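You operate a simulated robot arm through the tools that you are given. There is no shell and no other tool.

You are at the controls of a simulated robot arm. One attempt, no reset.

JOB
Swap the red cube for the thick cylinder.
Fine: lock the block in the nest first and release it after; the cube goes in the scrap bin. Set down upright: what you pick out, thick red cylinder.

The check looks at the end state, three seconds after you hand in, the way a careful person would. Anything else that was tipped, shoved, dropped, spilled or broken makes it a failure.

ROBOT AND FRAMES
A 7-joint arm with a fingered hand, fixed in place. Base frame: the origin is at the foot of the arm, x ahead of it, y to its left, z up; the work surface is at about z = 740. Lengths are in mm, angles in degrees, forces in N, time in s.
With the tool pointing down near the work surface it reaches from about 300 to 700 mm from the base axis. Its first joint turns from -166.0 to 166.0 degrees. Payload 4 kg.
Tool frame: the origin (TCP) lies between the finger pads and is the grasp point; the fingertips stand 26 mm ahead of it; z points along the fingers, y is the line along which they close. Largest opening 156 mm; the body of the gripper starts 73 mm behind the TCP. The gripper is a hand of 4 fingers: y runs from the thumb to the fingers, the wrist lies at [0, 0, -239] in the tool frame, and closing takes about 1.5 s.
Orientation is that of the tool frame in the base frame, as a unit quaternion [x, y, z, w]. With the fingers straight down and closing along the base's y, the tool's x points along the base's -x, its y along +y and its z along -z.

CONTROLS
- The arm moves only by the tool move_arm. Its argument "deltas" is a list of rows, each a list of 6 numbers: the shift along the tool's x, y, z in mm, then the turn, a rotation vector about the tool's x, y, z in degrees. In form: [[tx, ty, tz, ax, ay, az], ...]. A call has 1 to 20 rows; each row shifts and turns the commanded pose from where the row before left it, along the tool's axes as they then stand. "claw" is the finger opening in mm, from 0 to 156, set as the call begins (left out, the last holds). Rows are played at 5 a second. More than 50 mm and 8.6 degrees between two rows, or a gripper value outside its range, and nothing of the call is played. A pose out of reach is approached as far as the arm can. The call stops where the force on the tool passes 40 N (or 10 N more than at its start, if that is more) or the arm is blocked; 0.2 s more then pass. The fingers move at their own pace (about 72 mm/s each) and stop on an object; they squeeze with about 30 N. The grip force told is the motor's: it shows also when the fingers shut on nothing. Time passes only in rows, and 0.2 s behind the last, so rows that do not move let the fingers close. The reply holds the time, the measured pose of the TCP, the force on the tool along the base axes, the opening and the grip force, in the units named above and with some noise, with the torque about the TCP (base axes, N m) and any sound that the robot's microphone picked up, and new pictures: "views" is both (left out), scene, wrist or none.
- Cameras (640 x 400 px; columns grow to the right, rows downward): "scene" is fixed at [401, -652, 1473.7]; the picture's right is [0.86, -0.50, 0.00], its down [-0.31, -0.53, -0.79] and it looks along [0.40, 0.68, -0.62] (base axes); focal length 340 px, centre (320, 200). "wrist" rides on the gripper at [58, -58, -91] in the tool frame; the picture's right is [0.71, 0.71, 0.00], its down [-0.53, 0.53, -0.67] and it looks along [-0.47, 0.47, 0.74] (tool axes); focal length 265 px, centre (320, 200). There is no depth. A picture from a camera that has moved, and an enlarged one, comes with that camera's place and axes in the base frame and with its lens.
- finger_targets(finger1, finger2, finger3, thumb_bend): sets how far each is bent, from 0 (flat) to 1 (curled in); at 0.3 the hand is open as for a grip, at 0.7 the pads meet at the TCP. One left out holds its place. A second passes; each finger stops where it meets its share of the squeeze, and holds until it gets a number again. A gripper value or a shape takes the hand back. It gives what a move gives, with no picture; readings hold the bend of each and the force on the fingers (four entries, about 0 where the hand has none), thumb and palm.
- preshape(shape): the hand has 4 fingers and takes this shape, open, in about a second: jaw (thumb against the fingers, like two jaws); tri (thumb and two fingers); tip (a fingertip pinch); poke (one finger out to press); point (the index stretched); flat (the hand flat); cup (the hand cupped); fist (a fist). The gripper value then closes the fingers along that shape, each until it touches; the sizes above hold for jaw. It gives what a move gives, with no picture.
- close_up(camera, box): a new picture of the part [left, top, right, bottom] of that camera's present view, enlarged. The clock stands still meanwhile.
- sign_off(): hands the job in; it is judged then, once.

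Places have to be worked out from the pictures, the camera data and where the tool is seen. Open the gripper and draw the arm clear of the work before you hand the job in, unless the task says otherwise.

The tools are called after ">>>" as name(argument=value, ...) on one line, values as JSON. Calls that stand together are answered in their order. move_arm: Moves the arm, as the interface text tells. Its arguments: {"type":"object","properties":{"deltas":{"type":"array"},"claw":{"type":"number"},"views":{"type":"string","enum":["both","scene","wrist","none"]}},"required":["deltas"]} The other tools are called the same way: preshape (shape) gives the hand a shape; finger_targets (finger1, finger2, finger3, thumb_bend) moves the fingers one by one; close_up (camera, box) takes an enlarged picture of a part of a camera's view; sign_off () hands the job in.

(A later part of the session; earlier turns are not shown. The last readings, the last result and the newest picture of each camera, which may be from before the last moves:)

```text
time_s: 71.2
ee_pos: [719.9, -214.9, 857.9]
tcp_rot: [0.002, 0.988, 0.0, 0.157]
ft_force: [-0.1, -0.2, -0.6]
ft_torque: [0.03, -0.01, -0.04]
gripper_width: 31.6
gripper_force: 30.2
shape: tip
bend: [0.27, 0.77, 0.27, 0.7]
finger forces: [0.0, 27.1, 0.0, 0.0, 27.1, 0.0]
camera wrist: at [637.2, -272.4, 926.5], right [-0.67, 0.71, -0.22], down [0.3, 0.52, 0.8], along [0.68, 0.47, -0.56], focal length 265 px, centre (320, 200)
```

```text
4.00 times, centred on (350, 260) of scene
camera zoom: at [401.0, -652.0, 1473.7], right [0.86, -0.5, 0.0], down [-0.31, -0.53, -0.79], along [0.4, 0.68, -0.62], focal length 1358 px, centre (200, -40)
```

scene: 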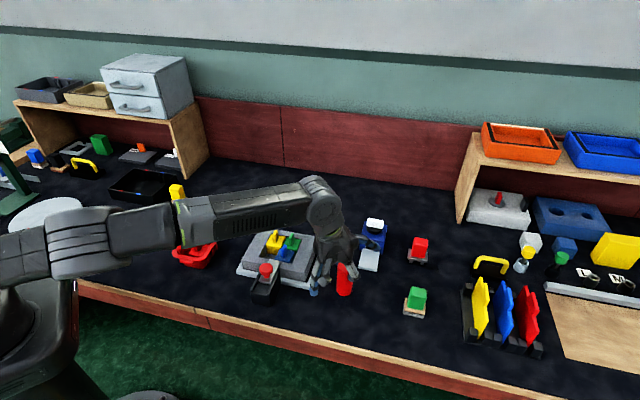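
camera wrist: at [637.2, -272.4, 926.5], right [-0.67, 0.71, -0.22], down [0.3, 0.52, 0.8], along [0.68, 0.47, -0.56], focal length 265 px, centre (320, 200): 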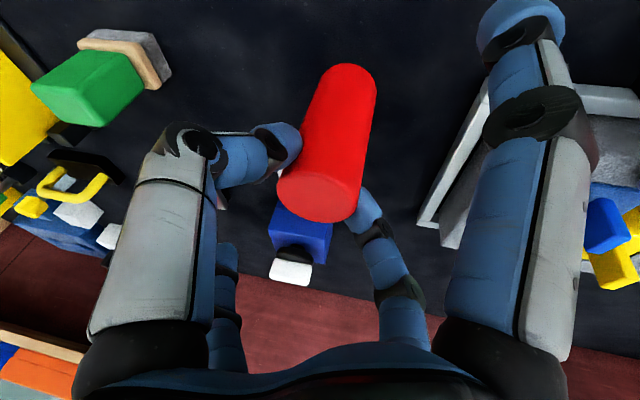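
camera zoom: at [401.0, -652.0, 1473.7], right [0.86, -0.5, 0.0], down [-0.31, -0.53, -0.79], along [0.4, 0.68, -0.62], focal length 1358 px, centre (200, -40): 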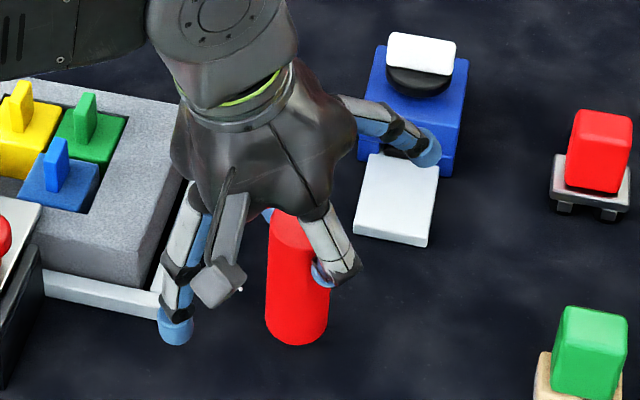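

The cylinder is firmly held, rigid in the hand and upright. I lift further and carry it, with the same tilt, to a spot above the empty cell to inspect the alignment.

>>> move_arm(deltas=[[-7.2, 0, -22.3, 0, 0, 0], [-7.2, 0, -22.3, 0, 0, 0], [15.7, 32.4, -9.8, 0, 0, 0], [15.7, 32.4, -9.8, 0, 0, 0], [15.7, 32.4, -9.8, 0, 0, 0], [15.7, 32.4, -9.8, 0, 0, 0], [15.7, 32.4, -9.8, 0, 0, 0], [15.7, 32.4, -9.8, 0, 0, 0], [0, 0, 0, 0, 0, 0], [0, 0, 0, 0, 0, 0]], views="both")

>>> close_up(camera="wrist", box=[220, 20, 420, 240])

>>> close_up(camera="scene", box=[220, 190, 340, 290])

```text
time_s: 73.4
ee_pos: [612.1, -20.5, 927.5]
tcp_rot: [0.002, 0.988, 0.001, 0.156]
ft_force: [0.3, 0.8, -1.8]
ft_torque: [-0.01, 0.03, -0.03]
gripper_width: 31.4
gripper_force: 30.0
shape: tip
bend: [0.27, 0.77, 0.27, 0.7]
finger forces: [0.0, 27.2, 0.0, 0.0, 27.2, 0.0]
camera wrist: at [529.6, -78.9, 997.9], right [-0.67, 0.71, -0.22], down [0.3, 0.52, 0.8], along [0.68, 0.47, -0.56], focal length 265 px, centre (320, 200)
```

scene: 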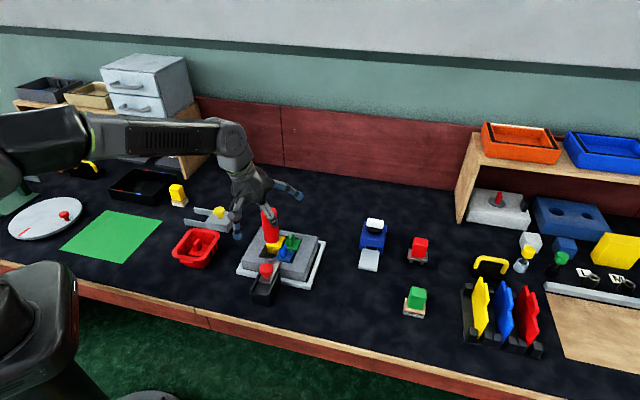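
wrist: 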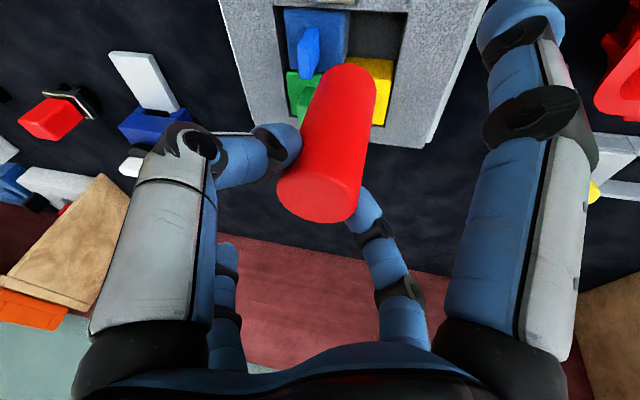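

```text
1.82 times, centred on (320, 130) of wrist
camera zoom: at [529.6, -78.9, 997.9], right [-0.67, 0.71, -0.22], down [0.3, 0.52, 0.8], along [0.68, 0.47, -0.56], focal length 483 px, centre (320, 327)
```

zoom: 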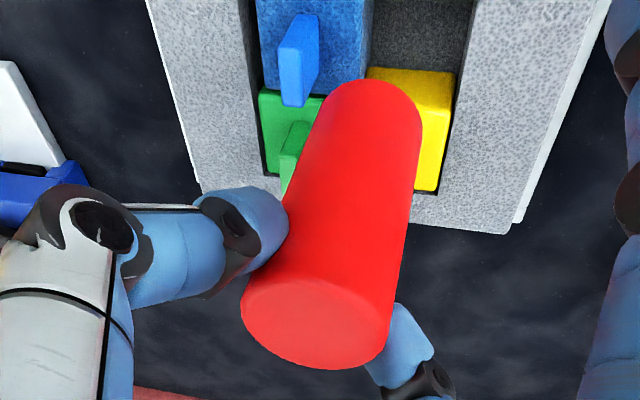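

```text
4.00 times, centred on (280, 240) of scene
camera zoom: at [401.0, -652.0, 1473.7], right [0.86, -0.5, 0.0], down [-0.31, -0.53, -0.79], along [0.4, 0.68, -0.62], focal length 1358 px, centre (480, 40)
```

zoom: 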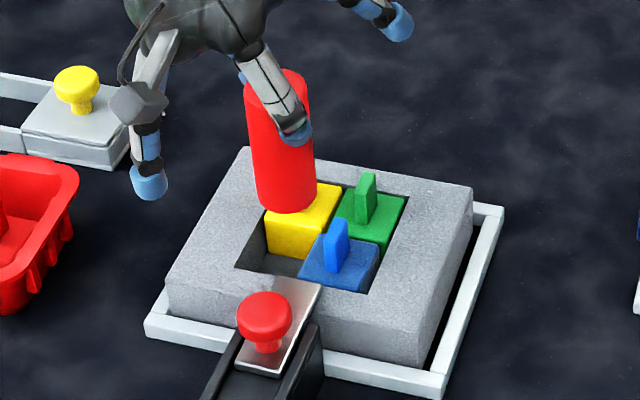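

The cylinder hangs upright near the cell. I zoom on the visible part of the pocket to pin down the empty cell's edges.

>>> close_up(camera="wrist", box=[270, 0, 430, 110])

>>> close_up(camera="scene", box=[245, 215, 325, 275])

```text
3.64 times, centred on (350, 55) of wrist
camera zoom: at [529.6, -78.9, 997.9], right [-0.67, 0.71, -0.22], down [0.3, 0.52, 0.8], along [0.68, 0.47, -0.56], focal length 965 px, centre (211, 727)
```

zoom: 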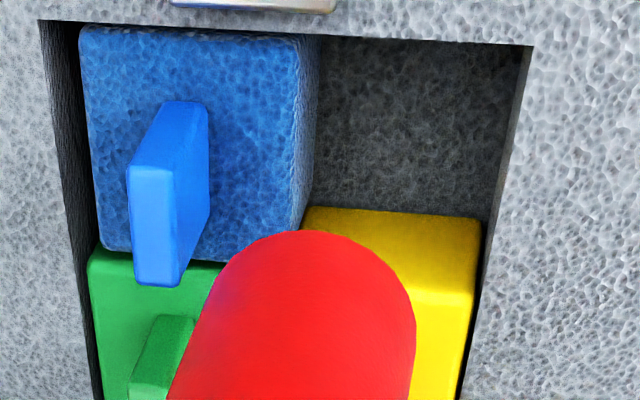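

```text
6.67 times, centred on (285, 245) of scene
camera zoom: at [401.0, -652.0, 1473.7], right [0.86, -0.5, 0.0], down [-0.31, -0.53, -0.79], along [0.4, 0.68, -0.62], focal length 2264 px, centre (553, -100)
```

zoom: 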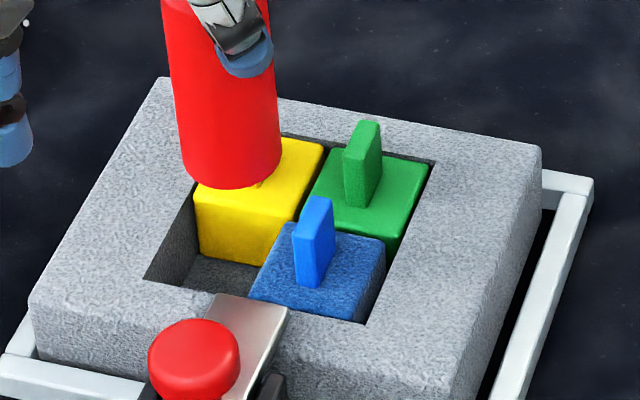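

From this view the cell spans about e1 420–463, e2 393–443 (centre ≈[607.6,-16.3]); the scene view disagrees by a few mm, so I shift by a compromise and descend to just above block level, still clear of the neighbouring tabs, to compare directly.

>>> move_arm(deltas=[[2.4, 6, -0.8, 0, 0, 0], [3.7, 0, 11.4, 0, 0, 0], [3.7, 0, 11.4, 0, 0, 0], [3.7, 0, 11.4, 0, 0, 0], [0, 0, 0, 0, 0, 0], [0, 0, 0, 0, 0, 0]], views="both")

>>> close_up(camera="wrist", box=[260, 0, 420, 110])

>>> close_up(camera="scene", box=[245, 215, 325, 275])

```text
time_s: 74.8
ee_pos: [611.3, -15.0, 894.4]
tcp_rot: [0.001, 0.988, 0.001, 0.155]
ft_force: [0.4, 0.0, -0.6]
ft_torque: [0.01, 0.03, -0.03]
gripper_width: 31.4
gripper_force: 29.7
shape: tip
bend: [0.27, 0.77, 0.27, 0.7]
finger forces: [0.1, 27.3, 0.1, 0.0, 27.1, 0.1]
camera wrist: at [526.9, -72.4, 962.9], right [-0.67, 0.71, -0.22], down [0.3, 0.52, 0.8], along [0.68, 0.47, -0.56], focal length 265 px, centre (320, 200)
```

scene: 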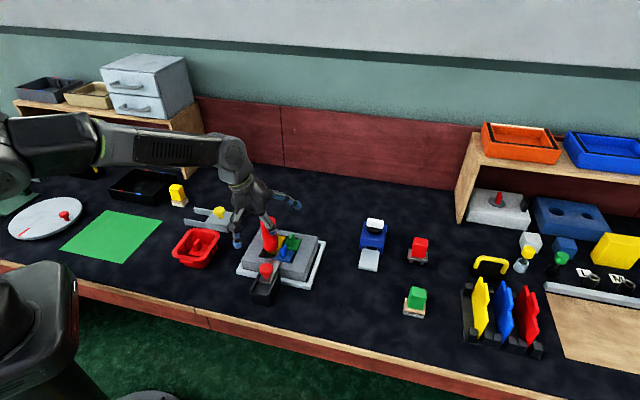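
wrist: 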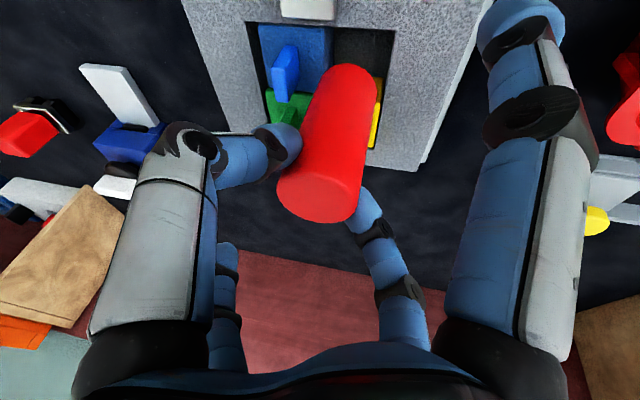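

```text
3.64 times, centred on (340, 55) of wrist
camera zoom: at [526.9, -72.4, 962.9], right [-0.67, 0.71, -0.22], down [0.3, 0.52, 0.8], along [0.68, 0.47, -0.56], focal length 965 px, centre (247, 727)
```

zoom: 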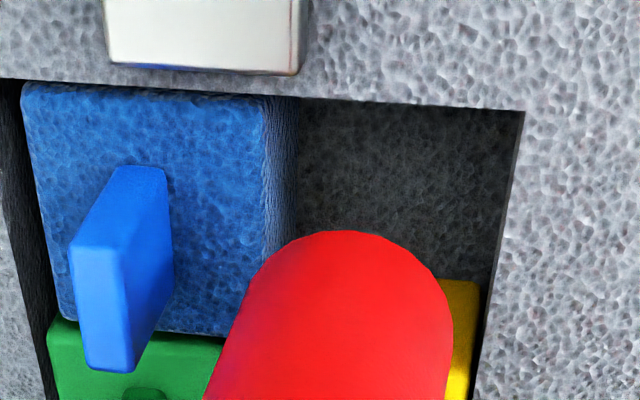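

```text
6.67 times, centred on (285, 245) of scene
camera zoom: at [401.0, -652.0, 1473.7], right [0.86, -0.5, 0.0], down [-0.31, -0.53, -0.79], along [0.4, 0.68, -0.62], focal length 2264 px, centre (553, -100)
```

zoom: 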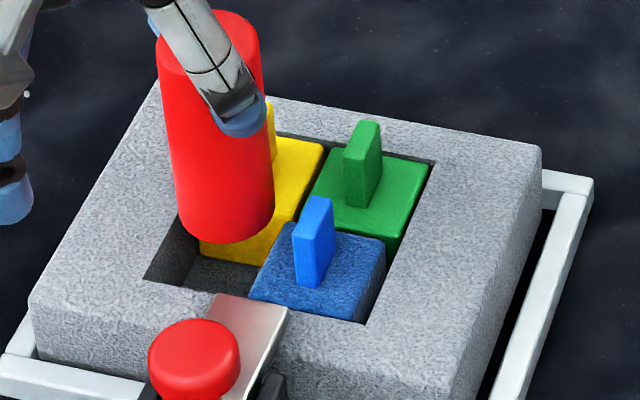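

Both cameras now agree: the cylinder needs to shift about −2 mm in e1 and −5.5 mm in e2. I make that correction at the same height and re-check.

>>> move_arm(deltas=[[5.1, -2.3, -1.7, 0, 0, 0], [0, 0, 0, 0, 0, 0], [0, 0, 0, 0, 0, 0]], views="none")

>>> close_up(camera="wrist", box=[260, 0, 420, 110])

>>> close_up(camera="scene", box=[245, 215, 325, 275])

```text
time_s: 75.6
ee_pos: [604.2, -16.1, 893.8]
tcp_rot: [0.001, 0.988, 0.0, 0.156]
ft_force: [0.0, 0.3, -0.4]
ft_torque: [-0.01, 0.0, 0.01]
gripper_width: 31.8
gripper_force: 30.5
shape: tip
bend: [0.27, 0.77, 0.27, 0.7]
finger forces: [0.0, 27.2, 0.0, 0.0, 27.3, 0.1]
```

```text
3.64 times, centred on (340, 55) of wrist
camera zoom: at [521.7, -74.4, 962.4], right [-0.67, 0.71, -0.22], down [0.3, 0.52, 0.8], along [0.68, 0.47, -0.56], focal length 965 px, centre (247, 727)
```

zoom: 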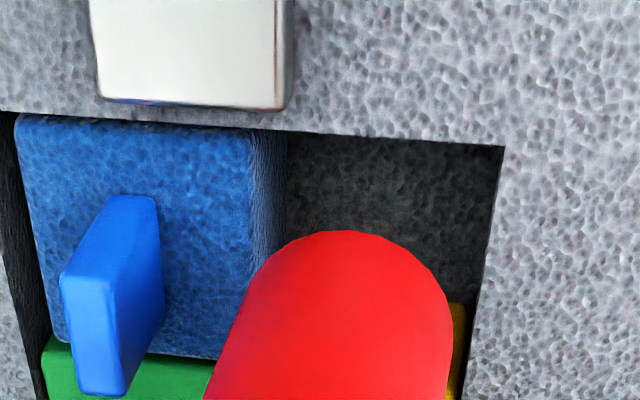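

```text
6.67 times, centred on (285, 245) of scene
camera zoom: at [401.0, -652.0, 1473.7], right [0.86, -0.5, 0.0], down [-0.31, -0.53, -0.79], along [0.4, 0.68, -0.62], focal length 2264 px, centre (553, -100)
```

zoom: 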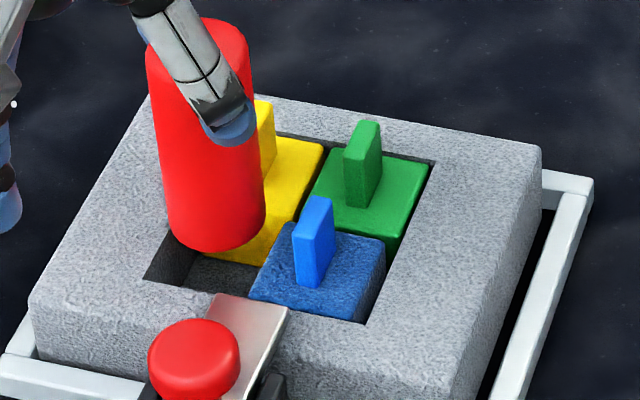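

Both views now put the cylinder's axis within about 1 mm of the cell centre. I lower vertically 12 mm to the block's rim level and check.

>>> move_arm(deltas=[[1.2, 0, 3.8, 0, 0, 0], [1.2, 0, 3.8, 0, 0, 0], [1.2, 0, 3.8, 0, 0, 0], [0, 0, 0, 0, 0, 0], [0, 0, 0, 0, 0, 0]], views="none")

>>> close_up(camera="wrist", box=[260, 0, 420, 110])

>>> close_up(camera="scene", box=[245, 215, 325, 275])

```text
time_s: 76.8
ee_pos: [605.1, -15.8, 882.5]
tcp_rot: [0.002, 0.988, 0.001, 0.157]
ft_force: [-0.6, 0.4, -1.0]
ft_torque: [0.0, 0.0, 0.0]
gripper_width: 31.6
gripper_force: 29.3
shape: tip
bend: [0.27, 0.77, 0.27, 0.7]
finger forces: [0.0, 27.2, 0.1, 0.0, 27.1, 0.0]
```

```text
3.64 times, centred on (340, 55) of wrist
camera zoom: at [522.6, -74.2, 951.9], right [-0.67, 0.71, -0.22], down [0.3, 0.52, 0.8], along [0.68, 0.47, -0.56], focal length 965 px, centre (247, 727)
```

zoom: 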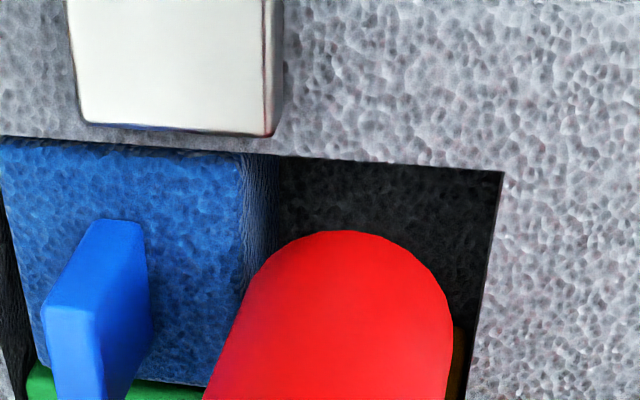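

```text
6.67 times, centred on (285, 245) of scene
camera zoom: at [401.0, -652.0, 1473.7], right [0.86, -0.5, 0.0], down [-0.31, -0.53, -0.79], along [0.4, 0.68, -0.62], focal length 2264 px, centre (553, -100)
```

zoom: 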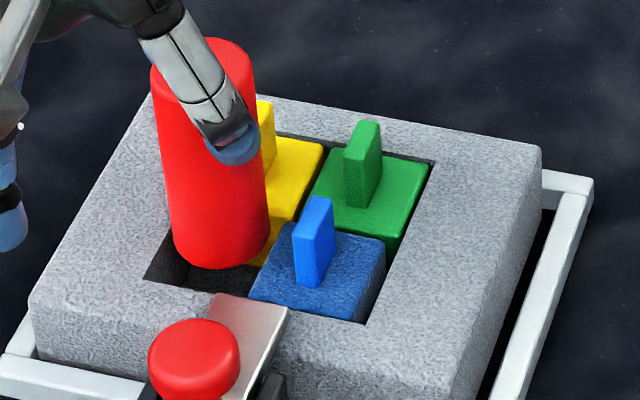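

The cylinder sits centred over the cell with about 2–4 mm to each side. I continue down in small vertical steps, watching forces.

>>> move_arm(deltas=[[1.2, 0.5, 2.7, 0, 0, 0], [1.2, 0, 2.9, 0, 0, 0], [0, 0, 0, 0, 0, 0]], views="none")

>>> move_arm(deltas=[[1.2, 0, 3.8, 0, 0, 0], [1.2, 0, 3.8, 0, 0, 0], [0, 0, 0, 0, 0, 0]], views="none")

>>> close_up(camera="wrist", box=[260, 0, 420, 110])

>>> close_up(camera="scene", box=[245, 215, 325, 275])

```text
time_s: 77.6
ee_pos: [604.7, -15.8, 878.3]
tcp_rot: [0.002, 0.987, 0.0, 0.159]
ft_force: [-5.4, -6.0, 24.8]
ft_torque: [-0.27, -0.07, -0.05]
gripper_width: 33.9
gripper_force: 29.9
shape: tip
bend: [0.27, 0.78, 0.27, 0.69]
finger forces: [0.0, 31.9, 0.0, 0.1, 37.6, 0.0]
```

```text
time_s: 78.1
ee_pos: [606.5, -19.9, 874.4]
tcp_rot: [0.004, 0.987, -0.003, 0.162]
ft_force: [-3.9, -5.3, 16.4]
ft_torque: [-0.1, -0.02, -0.05]
gripper_width: 36.8
gripper_force: 30.6
shape: tip
bend: [0.27, 0.8, 0.27, 0.69]
finger forces: [0.0, 31.2, 0.0, 0.0, 34.0, 0.1]
stopped in row 2: the force on the tool passed its limit at 42 N (the readings are from after the stop); the commanded pose is now the measured one
```

```text
3.64 times, centred on (340, 55) of wrist
camera zoom: at [522.8, -76.8, 944.3], right [-0.66, 0.71, -0.23], down [0.29, 0.53, 0.8], along [0.69, 0.46, -0.56], focal length 965 px, centre (247, 727)
```

zoom: 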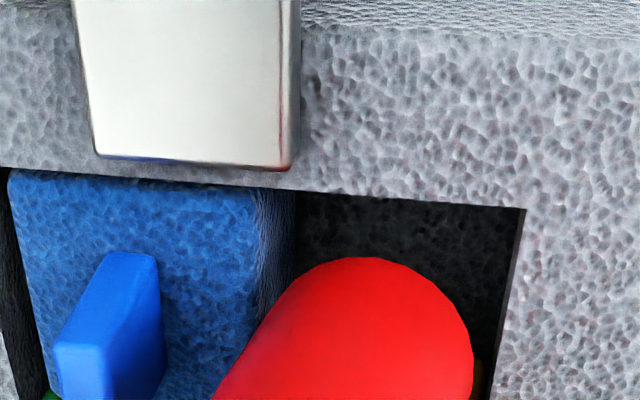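

```text
6.67 times, centred on (285, 245) of scene
camera zoom: at [401.0, -652.0, 1473.7], right [0.86, -0.5, 0.0], down [-0.31, -0.53, -0.79], along [0.4, 0.68, -0.62], focal length 2264 px, centre (553, -100)
```

zoom: 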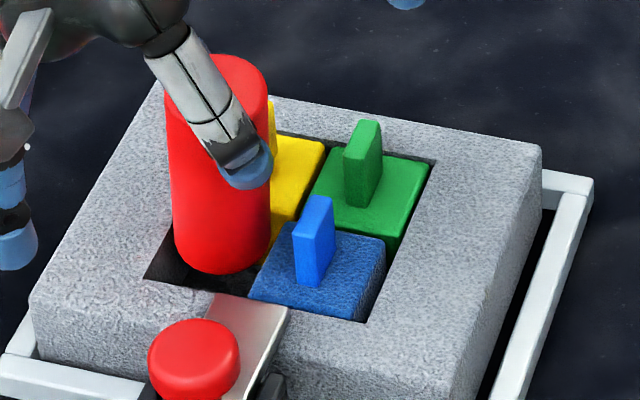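

The cylinder touched an edge at rim height (reaction mainly toward −e2, so it is the yellow cube's front edge). I lift 10 mm back up and inspect how the cylinder now sits in the hand.

>>> move_arm(deltas=[[-1.3, 0, -3.8, 0, 0, 0], [-1.3, 0, -3.8, 0, 0, 0], [-1.3, 0, -3.8, 0, 0, 0], [0, 0, 0, 0, 0, 0]], views="both")

>>> close_up(camera="wrist", box=[200, 0, 440, 240])

>>> close_up(camera="scene", box=[235, 195, 325, 275])

```text
time_s: 79.1
ee_pos: [605.3, -17.9, 886.2]
tcp_rot: [0.003, 0.987, -0.002, 0.158]
ft_force: [0.3, 0.6, -1.0]
ft_torque: [-0.03, 0.05, -0.01]
gripper_width: 34.1
gripper_force: 30.2
shape: tip
bend: [0.27, 0.78, 0.27, 0.7]
finger forces: [0.1, 29.4, 0.0, 0.1, 29.5, 0.0]
camera wrist: at [521.5, -75.6, 954.8], right [-0.67, 0.71, -0.22], down [0.29, 0.53, 0.8], along [0.68, 0.47, -0.56], focal length 265 px, centre (320, 200)
```

scene: 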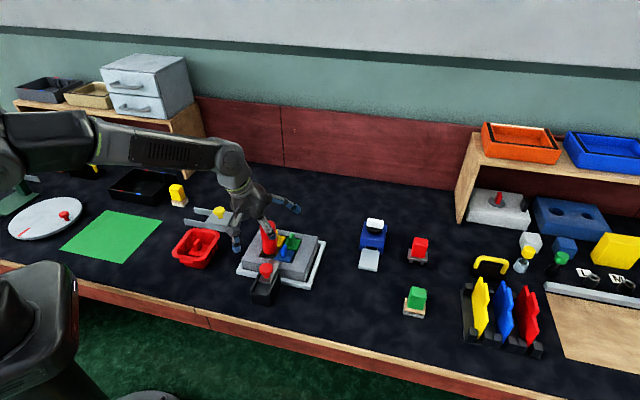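
wrist: 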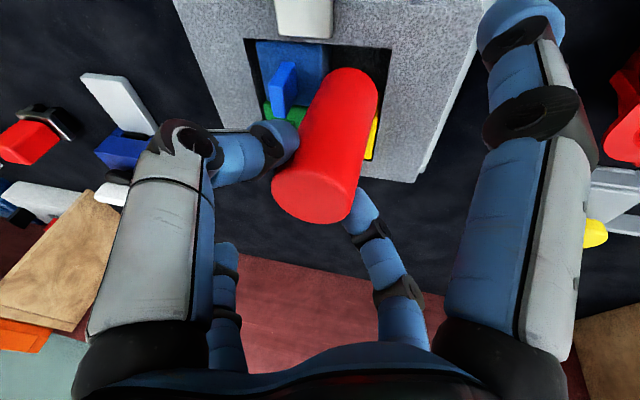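

```text
1.67 times, centred on (320, 120) of wrist
camera zoom: at [521.5, -75.6, 954.8], right [-0.67, 0.71, -0.22], down [0.29, 0.53, 0.8], along [0.68, 0.47, -0.56], focal length 442 px, centre (320, 333)
```

zoom: 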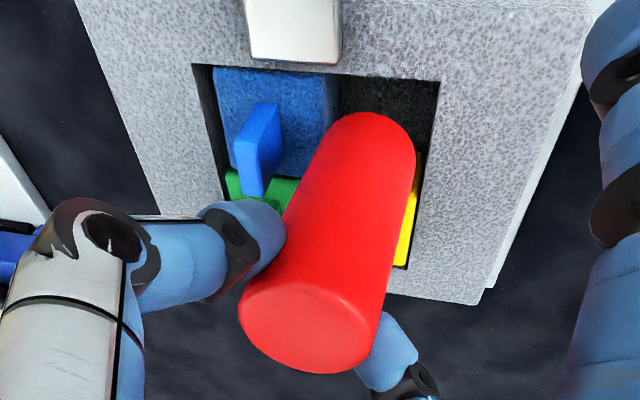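

```text
5.00 times, centred on (280, 235) of scene
camera zoom: at [401.0, -652.0, 1473.7], right [0.86, -0.5, 0.0], down [-0.31, -0.53, -0.79], along [0.4, 0.68, -0.62], focal length 1698 px, centre (520, 25)
```

zoom: 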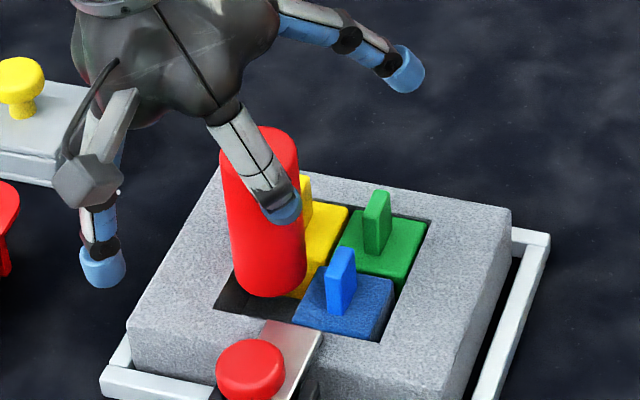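

The torque reading places the contact at the cylinder's +e2 side: the yellow cube's front edge. The cylinder leans only about 2° in the grip. There is spare room toward the front wall, so I shift 5 mm in −e2 and look again.

>>> move_arm(deltas=[[3.3, -3.5, -1.1, 0, 0, 0], [0, 0, 0, 0, 0, 0], [0, 0, 0, 0, 0, 0]], views="none")

>>> close_up(camera="wrist", box=[260, 0, 420, 110])

>>> close_up(camera="scene", box=[245, 215, 325, 275])

```text
time_s: 79.9
ee_pos: [600.5, -22.5, 885.1]
tcp_rot: [0.003, 0.987, -0.002, 0.159]
ft_force: [-0.3, -0.1, -1.4]
ft_torque: [0.0, -0.02, -0.01]
gripper_width: 33.8
gripper_force: 30.4
shape: tip
bend: [0.27, 0.78, 0.27, 0.7]
finger forces: [0.0, 29.5, 0.0, 0.1, 29.5, 0.0]
```

```text
3.64 times, centred on (340, 55) of wrist
camera zoom: at [517.7, -79.6, 954.6], right [-0.67, 0.71, -0.22], down [0.29, 0.53, 0.8], along [0.69, 0.47, -0.56], focal length 965 px, centre (247, 727)
```

zoom: 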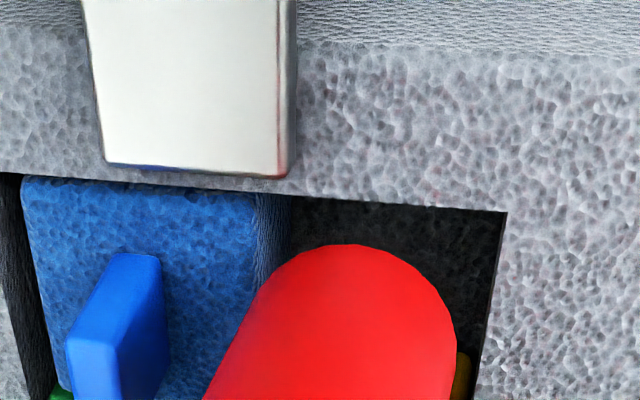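

```text
6.67 times, centred on (285, 245) of scene
camera zoom: at [401.0, -652.0, 1473.7], right [0.86, -0.5, 0.0], down [-0.31, -0.53, -0.79], along [0.4, 0.68, -0.62], focal length 2264 px, centre (553, -100)
```

zoom: 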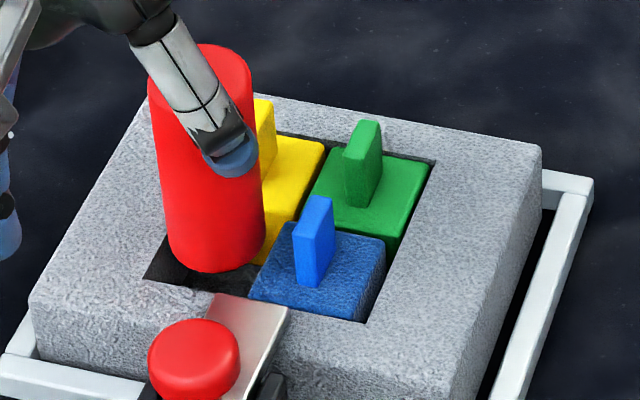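

Refining with the floor at z≈752, the cell spans e1 418–461.5 and e2 394–441; the cylinder is at about (441.6, 413.7). I move +2 mm in e2 and −1.7 mm in e1, then lower in small force-checked steps.

>>> move_arm(deltas=[[-0.2, 2.6, 0, 0, 0, 0], [0.9, 0, 2.9, 0, 0, 0], [0, 0, 0, 0, 0, 0]], views="none")

>>> move_arm(deltas=[[0.6, 0, 1.9, 0, 0, 0], [0, 0, 0, 0, 0, 0]], views="none")

>>> move_arm(deltas=[[0.6, 0, 1.9, 0, 0, 0], [0, 0, 0, 0, 0, 0]], views="none")

>>> close_up(camera="wrist", box=[260, 0, 420, 110])

>>> close_up(camera="scene", box=[245, 215, 325, 275])

```text
time_s: 80.7
ee_pos: [601.3, -21.1, 882.4]
tcp_rot: [0.003, 0.987, -0.003, 0.159]
ft_force: [0.2, 0.3, -1.2]
ft_torque: [-0.01, 0.04, 0.0]
gripper_width: 33.6
gripper_force: 30.5
shape: tip
bend: [0.27, 0.78, 0.27, 0.7]
finger forces: [0.0, 29.5, 0.0, 0.0, 29.6, 0.0]
```

```text
time_s: 81.3
ee_pos: [601.6, -20.4, 880.9]
tcp_rot: [0.002, 0.987, -0.001, 0.159]
ft_force: [0.1, -0.6, -1.7]
ft_torque: [0.02, 0.06, -0.02]
gripper_width: 33.9
gripper_force: 29.7
shape: tip
bend: [0.27, 0.78, 0.27, 0.7]
finger forces: [0.1, 29.3, 0.0, 0.1, 29.5, 0.0]
```

```text
time_s: 81.9
ee_pos: [601.2, -19.3, 877.0]
tcp_rot: [0.003, 0.987, -0.001, 0.158]
ft_force: [0.8, 0.1, -0.7]
ft_torque: [-0.02, -0.02, -0.02]
gripper_width: 34.1
gripper_force: 30.2
shape: tip
bend: [0.27, 0.78, 0.27, 0.7]
finger forces: [0.1, 29.4, 0.0, 0.1, 29.4, 0.0]
```

```text
3.64 times, centred on (340, 55) of wrist
camera zoom: at [518.3, -76.2, 947.1], right [-0.67, 0.71, -0.22], down [0.29, 0.53, 0.8], along [0.68, 0.47, -0.56], focal length 965 px, centre (247, 727)
```

zoom: 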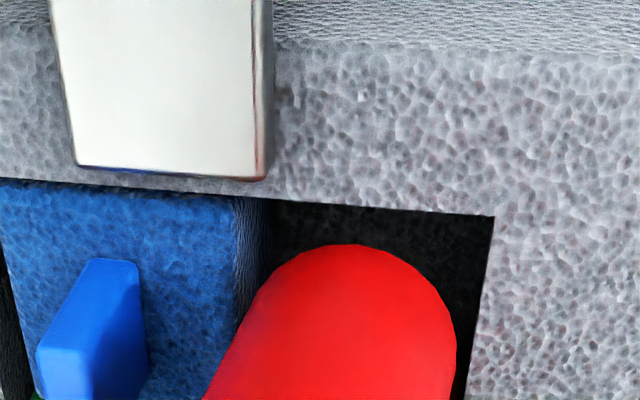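

```text
6.67 times, centred on (285, 245) of scene
camera zoom: at [401.0, -652.0, 1473.7], right [0.86, -0.5, 0.0], down [-0.31, -0.53, -0.79], along [0.4, 0.68, -0.62], focal length 2264 px, centre (553, -100)
```

zoom: 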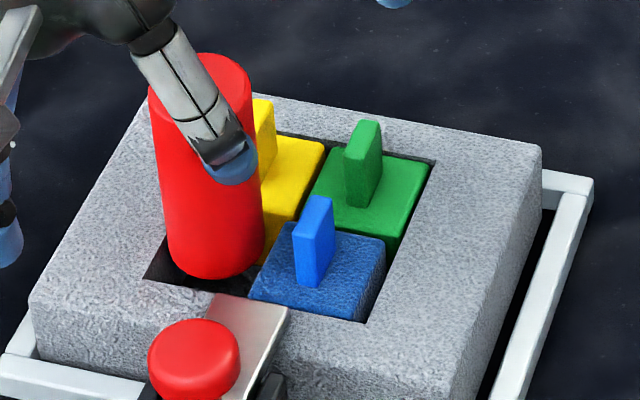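

No contact so far and the gaps look even on all four sides. I continue lowering in 2 mm force-checked steps.

>>> move_arm(deltas=[[0.6, 0, 1.9, 0, 0, 0], [0, 0, 0, 0, 0, 0]], views="none")

>>> move_arm(deltas=[[0.6, 0, 1.9, 0, 0, 0], [0, 0, 0, 0, 0, 0]], views="none")

>>> move_arm(deltas=[[0.6, 0, 1.9, 0, 0, 0], [0, 0, 0, 0, 0, 0]], views="none")

>>> close_up(camera="scene", box=[245, 215, 325, 275])

```text
time_s: 82.5
ee_pos: [601.5, -19.4, 875.1]
tcp_rot: [0.003, 0.987, -0.002, 0.159]
ft_force: [0.2, 0.0, -0.7]
ft_torque: [0.02, -0.02, -0.02]
gripper_width: 34.0
gripper_force: 29.6
shape: tip
bend: [0.27, 0.78, 0.27, 0.7]
finger forces: [0.1, 29.3, 0.1, 0.0, 29.5, 0.1]
```

```text
time_s: 83.1
ee_pos: [602.4, -19.3, 873.6]
tcp_rot: [0.003, 0.987, -0.003, 0.159]
ft_force: [0.3, -1.5, -0.8]
ft_torque: [0.0, 0.02, 0.03]
gripper_width: 34.3
gripper_force: 30.0
shape: tip
bend: [0.27, 0.78, 0.27, 0.7]
finger forces: [0.0, 29.4, 0.1, 0.0, 29.5, 0.1]
```

```text
time_s: 83.7
ee_pos: [601.9, -18.4, 871.6]
tcp_rot: [0.003, 0.987, -0.002, 0.159]
ft_force: [0.2, 0.2, -0.6]
ft_torque: [0.0, 0.0, -0.01]
gripper_width: 33.9
gripper_force: 29.5
shape: tip
bend: [0.27, 0.78, 0.27, 0.7]
finger forces: [0.1, 29.5, 0.0, 0.0, 29.5, 0.1]
```

```text
6.67 times, centred on (285, 245) of scene
camera zoom: at [401.0, -652.0, 1473.7], right [0.86, -0.5, 0.0], down [-0.31, -0.53, -0.79], along [0.4, 0.68, -0.62], focal length 2264 px, centre (553, -100)
```

zoom: 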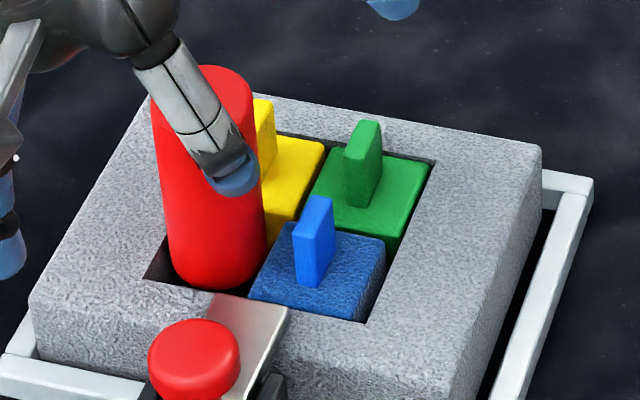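

The bottom is now a few mm inside the cell without any contact. I keep going down in 3 mm steps.

>>> move_arm(deltas=[[0.9, 0, 2.85, 0, 0, 0], [0, 0, 0, 0, 0, 0]], views="none")

>>> move_arm(deltas=[[0.9, 0, 2.85, 0, 0, 0], [0, 0, 0, 0, 0, 0]], views="none")

>>> move_arm(deltas=[[0.9, 0, 2.85, 0, 0, 0], [0, 0, 0, 0, 0, 0]], views="none")

>>> close_up(camera="scene", box=[245, 215, 325, 275])

>>> close_up(camera="wrist", box=[220, 0, 420, 220])

```text
time_s: 84.3
ee_pos: [602.6, -19.7, 867.8]
tcp_rot: [0.002, 0.987, -0.002, 0.159]
ft_force: [0.3, -0.3, -0.4]
ft_torque: [-0.02, 0.05, -0.05]
gripper_width: 33.7
gripper_force: 30.0
shape: tip
bend: [0.27, 0.78, 0.27, 0.7]
finger forces: [0.0, 29.4, 0.1, 0.1, 29.5, 0.0]
```

```text
time_s: 84.9
ee_pos: [603.2, -18.5, 865.4]
tcp_rot: [0.004, 0.987, -0.002, 0.159]
ft_force: [-0.7, -0.2, -1.6]
ft_torque: [0.0, -0.01, 0.01]
gripper_width: 33.8
gripper_force: 30.2
shape: tip
bend: [0.27, 0.78, 0.27, 0.7]
finger forces: [0.0, 29.5, 0.0, 0.0, 29.5, 0.0]
```

```text
time_s: 85.5
ee_pos: [601.8, -18.9, 861.5]
tcp_rot: [0.003, 0.987, -0.002, 0.159]
ft_force: [0.1, 0.3, -0.9]
ft_torque: [0.0, 0.02, 0.01]
gripper_width: 34.0
gripper_force: 29.8
shape: tip
bend: [0.27, 0.78, 0.27, 0.7]
finger forces: [0.1, 29.5, 0.0, 0.0, 29.5, 0.0]
```

```text
6.67 times, centred on (285, 245) of scene
camera zoom: at [401.0, -652.0, 1473.7], right [0.86, -0.5, 0.0], down [-0.31, -0.53, -0.79], along [0.4, 0.68, -0.62], focal length 2264 px, centre (553, -100)
```

zoom: 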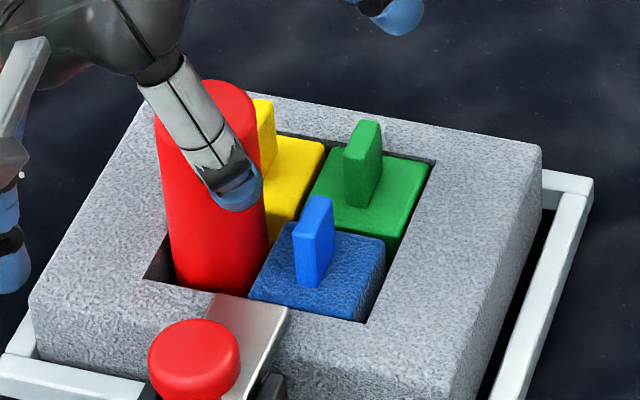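

```text
1.82 times, centred on (320, 110) of wrist
camera zoom: at [519.3, -75.9, 932.0], right [-0.67, 0.71, -0.22], down [0.29, 0.53, 0.8], along [0.68, 0.47, -0.56], focal length 483 px, centre (320, 364)
```

zoom: 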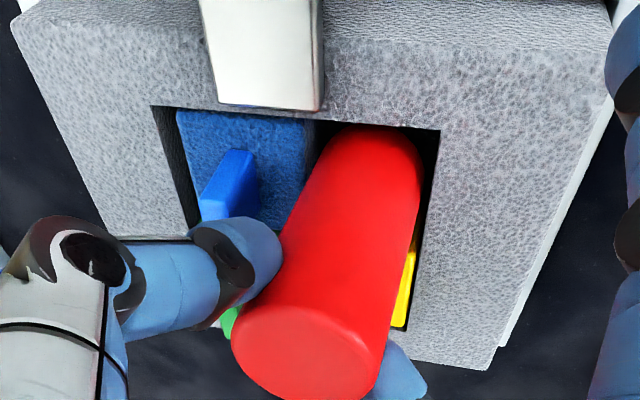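

The cylinder is sliding into the cell freely, about 15 mm deep. I continue down toward the floor.

>>> move_arm(deltas=[[0.9, 0, 2.85, 0, 0, 0], [0, 0, 0, 0, 0, 0]], views="none")

>>> move_arm(deltas=[[0.9, 0, 2.85, 0, 0, 0], [0, 0, 0, 0, 0, 0]], views="none")

>>> move_arm(deltas=[[0.9, 0, 2.85, 0, 0, 0], [0, 0, 0, 0, 0, 0]], views="none")

>>> close_up(camera="scene", box=[245, 215, 325, 275])

>>> close_up(camera="wrist", box=[220, 0, 420, 220])

```text
time_s: 86.1
ee_pos: [604.3, -19.6, 858.9]
tcp_rot: [0.003, 0.987, -0.002, 0.159]
ft_force: [0.0, -0.2, -2.0]
ft_torque: [-0.01, 0.01, -0.01]
gripper_width: 33.9
gripper_force: 30.0
shape: tip
bend: [0.27, 0.78, 0.27, 0.7]
finger forces: [0.1, 29.4, 0.1, 0.0, 29.5, 0.0]
```

```text
time_s: 86.7
ee_pos: [602.6, -21.0, 856.5]
tcp_rot: [0.002, 0.987, -0.002, 0.158]
ft_force: [1.0, 0.4, -1.1]
ft_torque: [0.06, -0.01, -0.01]
gripper_width: 33.9
gripper_force: 29.9
shape: tip
bend: [0.27, 0.78, 0.27, 0.7]
finger forces: [0.0, 29.6, 0.0, 0.0, 29.5, 0.1]
```

```text
time_s: 87.3
ee_pos: [602.9, -20.2, 853.9]
tcp_rot: [0.003, 0.987, -0.002, 0.159]
ft_force: [0.1, -0.2, -0.8]
ft_torque: [0.02, 0.05, 0.0]
gripper_width: 34.0
gripper_force: 30.3
shape: tip
bend: [0.27, 0.78, 0.27, 0.7]
finger forces: [0.0, 29.4, 0.0, 0.1, 29.5, 0.0]
```

```text
6.67 times, centred on (285, 245) of scene
camera zoom: at [401.0, -652.0, 1473.7], right [0.86, -0.5, 0.0], down [-0.31, -0.53, -0.79], along [0.4, 0.68, -0.62], focal length 2264 px, centre (553, -100)
```

zoom: 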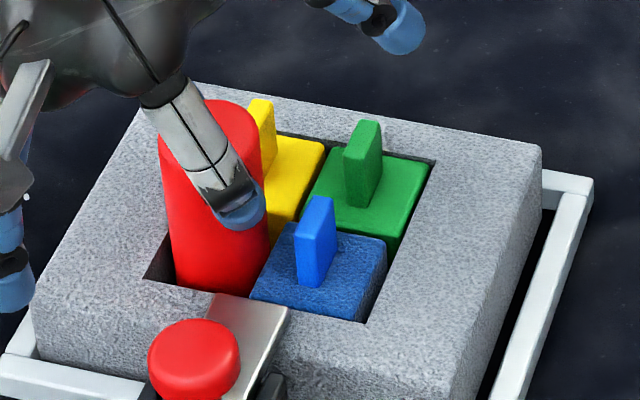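

```text
1.82 times, centred on (320, 110) of wrist
camera zoom: at [519.2, -77.1, 922.5], right [-0.67, 0.71, -0.22], down [0.29, 0.53, 0.8], along [0.68, 0.47, -0.56], focal length 483 px, centre (320, 364)
```

zoom: 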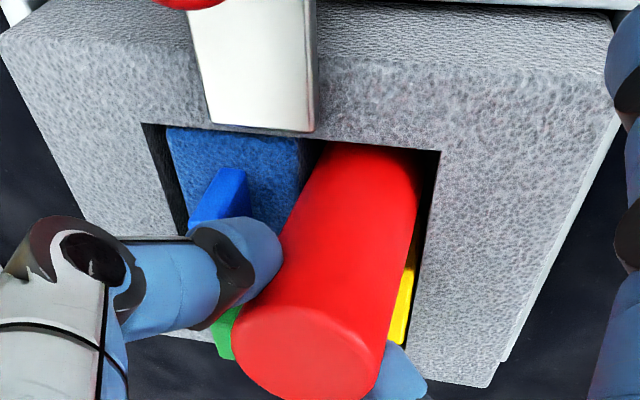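

The thumb is well clear of the blue tab in the scene view. Continuing down toward the floor.

>>> move_arm(deltas=[[0.9, 0, 2.85, 0, 0, 0], [0, 0, 0, 0, 0, 0]], views="none")

>>> move_arm(deltas=[[0.6, 0, 1.9, 0, 0, 0], [0, 0, 0, 0, 0, 0]], views="none")

>>> move_arm(deltas=[[0.6, 0, 1.9, 0, 0, 0], [0, 0, 0, 0, 0, 0]], views="none")

>>> close_up(camera="scene", box=[245, 215, 325, 275])

```text
time_s: 87.9
ee_pos: [601.4, -20.2, 850.1]
tcp_rot: [0.003, 0.987, -0.002, 0.159]
ft_force: [-0.7, 0.7, -1.8]
ft_torque: [0.03, 0.01, 0.03]
gripper_width: 34.3
gripper_force: 30.6
shape: tip
bend: [0.27, 0.78, 0.27, 0.7]
finger forces: [0.0, 29.5, 0.0, 0.1, 29.5, 0.0]
```

```text
time_s: 88.5
ee_pos: [603.0, -19.8, 847.1]
tcp_rot: [0.002, 0.987, -0.002, 0.159]
ft_force: [-0.3, 0.5, -1.5]
ft_torque: [0.01, 0.0, 0.03]
gripper_width: 34.0
gripper_force: 29.7
shape: tip
bend: [0.27, 0.78, 0.27, 0.7]
finger forces: [0.0, 29.6, 0.0, 0.0, 29.5, 0.0]
```

```text
time_s: 89.1
ee_pos: [602.8, -19.9, 846.1]
tcp_rot: [0.002, 0.987, -0.002, 0.158]
ft_force: [-0.3, 0.3, -0.7]
ft_torque: [0.0, 0.01, -0.03]
gripper_width: 33.8
gripper_force: 30.0
shape: tip
bend: [0.27, 0.78, 0.27, 0.7]
finger forces: [0.1, 29.4, 0.1, 0.0, 29.4, 0.0]
```

```text
6.67 times, centred on (285, 245) of scene
camera zoom: at [401.0, -652.0, 1473.7], right [0.86, -0.5, 0.0], down [-0.31, -0.53, -0.79], along [0.4, 0.68, -0.62], focal length 2264 px, centre (553, -100)
```

zoom: 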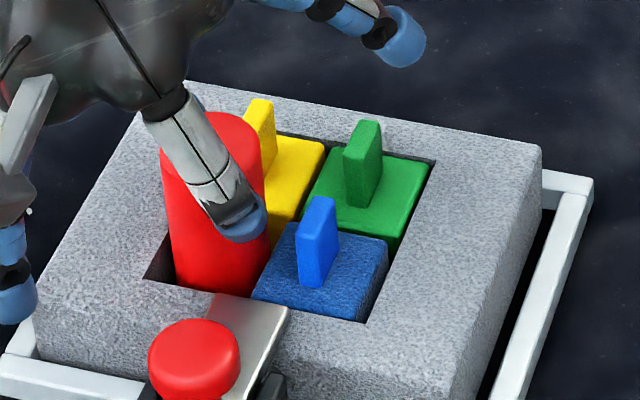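

No floor contact yet at 846. Two more 2 mm steps at a time.

>>> move_arm(deltas=[[0.6, 0, 1.9, 0, 0, 0], [0, 0, 0, 0, 0, 0]], views="none")

>>> move_arm(deltas=[[0.6, 0, 1.9, 0, 0, 0], [0, 0, 0, 0, 0, 0]], views="none")

>>> move_arm(deltas=[[0.6, 0, 1.9, 0, 0, 0], [0, 0, 0, 0, 0, 0]], views="both")

>>> close_up(camera="scene", box=[235, 205, 325, 275])

```text
time_s: 89.7
ee_pos: [603.2, -19.3, 845.6]
tcp_rot: [0.003, 0.987, -0.002, 0.159]
ft_force: [-0.1, 0.0, -1.9]
ft_torque: [0.04, 0.0, 0.0]
gripper_width: 34.0
gripper_force: 29.6
shape: tip
bend: [0.27, 0.78, 0.27, 0.7]
finger forces: [0.0, 29.3, 0.0, 0.1, 29.5, 0.0]
```

```text
time_s: 90.3
ee_pos: [602.6, -18.9, 843.9]
tcp_rot: [0.003, 0.987, -0.002, 0.159]
ft_force: [0.4, -0.6, -1.3]
ft_torque: [0.0, 0.01, 0.0]
gripper_width: 34.0
gripper_force: 29.7
shape: tip
bend: [0.27, 0.78, 0.27, 0.7]
finger forces: [0.0, 29.5, 0.0, 0.0, 29.5, 0.1]
```

```text
time_s: 90.9
ee_pos: [602.7, -19.4, 842.1]
tcp_rot: [0.002, 0.987, -0.002, 0.161]
ft_force: [0.4, 1.2, 5.6]
ft_torque: [-0.07, -0.05, 0.02]
gripper_width: 34.3
gripper_force: 29.7
shape: tip
bend: [0.27, 0.78, 0.27, 0.7]
finger forces: [0.0, 30.9, 0.1, 0.0, 30.0, 0.0]
camera wrist: at [519.6, -76.7, 911.3], right [-0.67, 0.71, -0.23], down [0.29, 0.53, 0.8], along [0.69, 0.47, -0.56], focal length 265 px, centre (320, 200)
```

scene: 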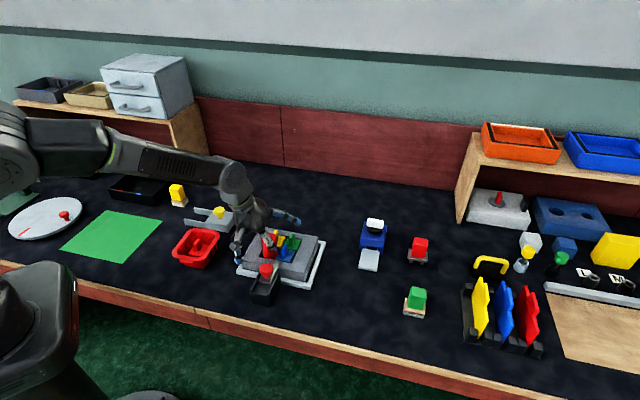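
wrist: 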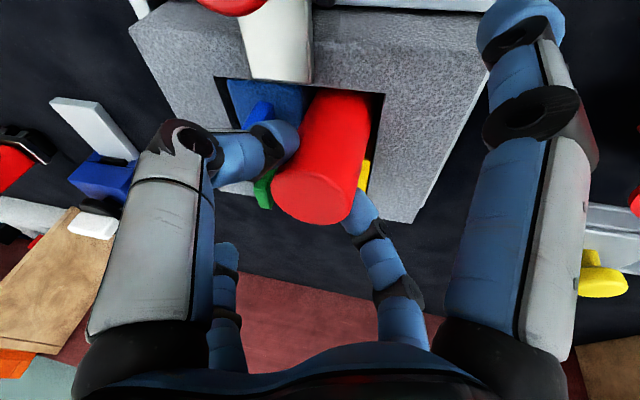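

```text
5.71 times, centred on (280, 240) of scene
camera zoom: at [401.0, -652.0, 1473.7], right [0.86, -0.5, 0.0], down [-0.31, -0.53, -0.79], along [0.4, 0.68, -0.62], focal length 1940 px, centre (549, -29)
```

zoom: 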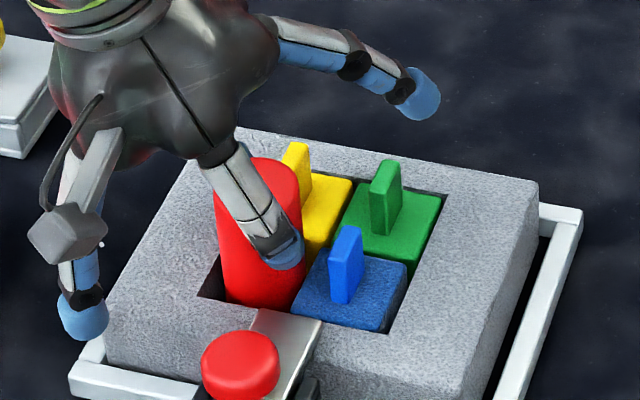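

About 7 N of upward force has appeared at bottom z≈751, matching the estimated pocket floor. I press 1 mm more to confirm it is seated.

>>> move_arm(deltas=[[0.3, 0, 1.0, 0, 0, 0], [0, 0, 0, 0, 0, 0], [0, 0, 0, 0, 0, 0]], views="none")

>>> close_up(camera="wrist", box=[220, 20, 420, 240])

```text
time_s: 91.7
ee_pos: [603.2, -19.3, 842.8]
tcp_rot: [0.003, 0.987, -0.003, 0.159]
ft_force: [0.8, 1.5, 14.5]
ft_torque: [-0.12, -0.1, 0.04]
gripper_width: 33.9
gripper_force: 30.3
shape: tip
bend: [0.27, 0.78, 0.27, 0.7]
finger forces: [0.0, 33.2, 0.0, 0.0, 30.9, 0.0]
```

```text
1.82 times, centred on (320, 130) of wrist
camera zoom: at [519.2, -76.8, 910.4], right [-0.67, 0.71, -0.23], down [0.29, 0.53, 0.8], along [0.69, 0.47, -0.56], focal length 483 px, centre (320, 327)
```

zoom: 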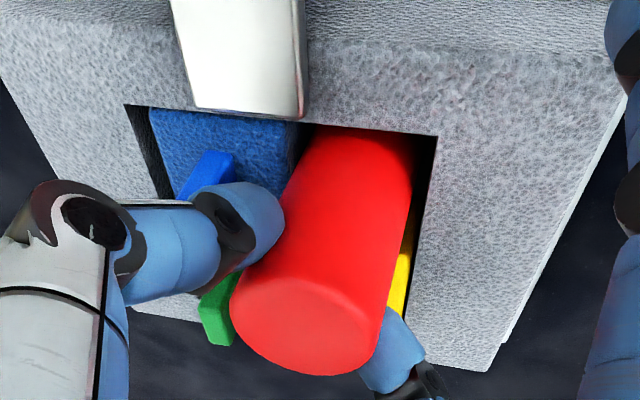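

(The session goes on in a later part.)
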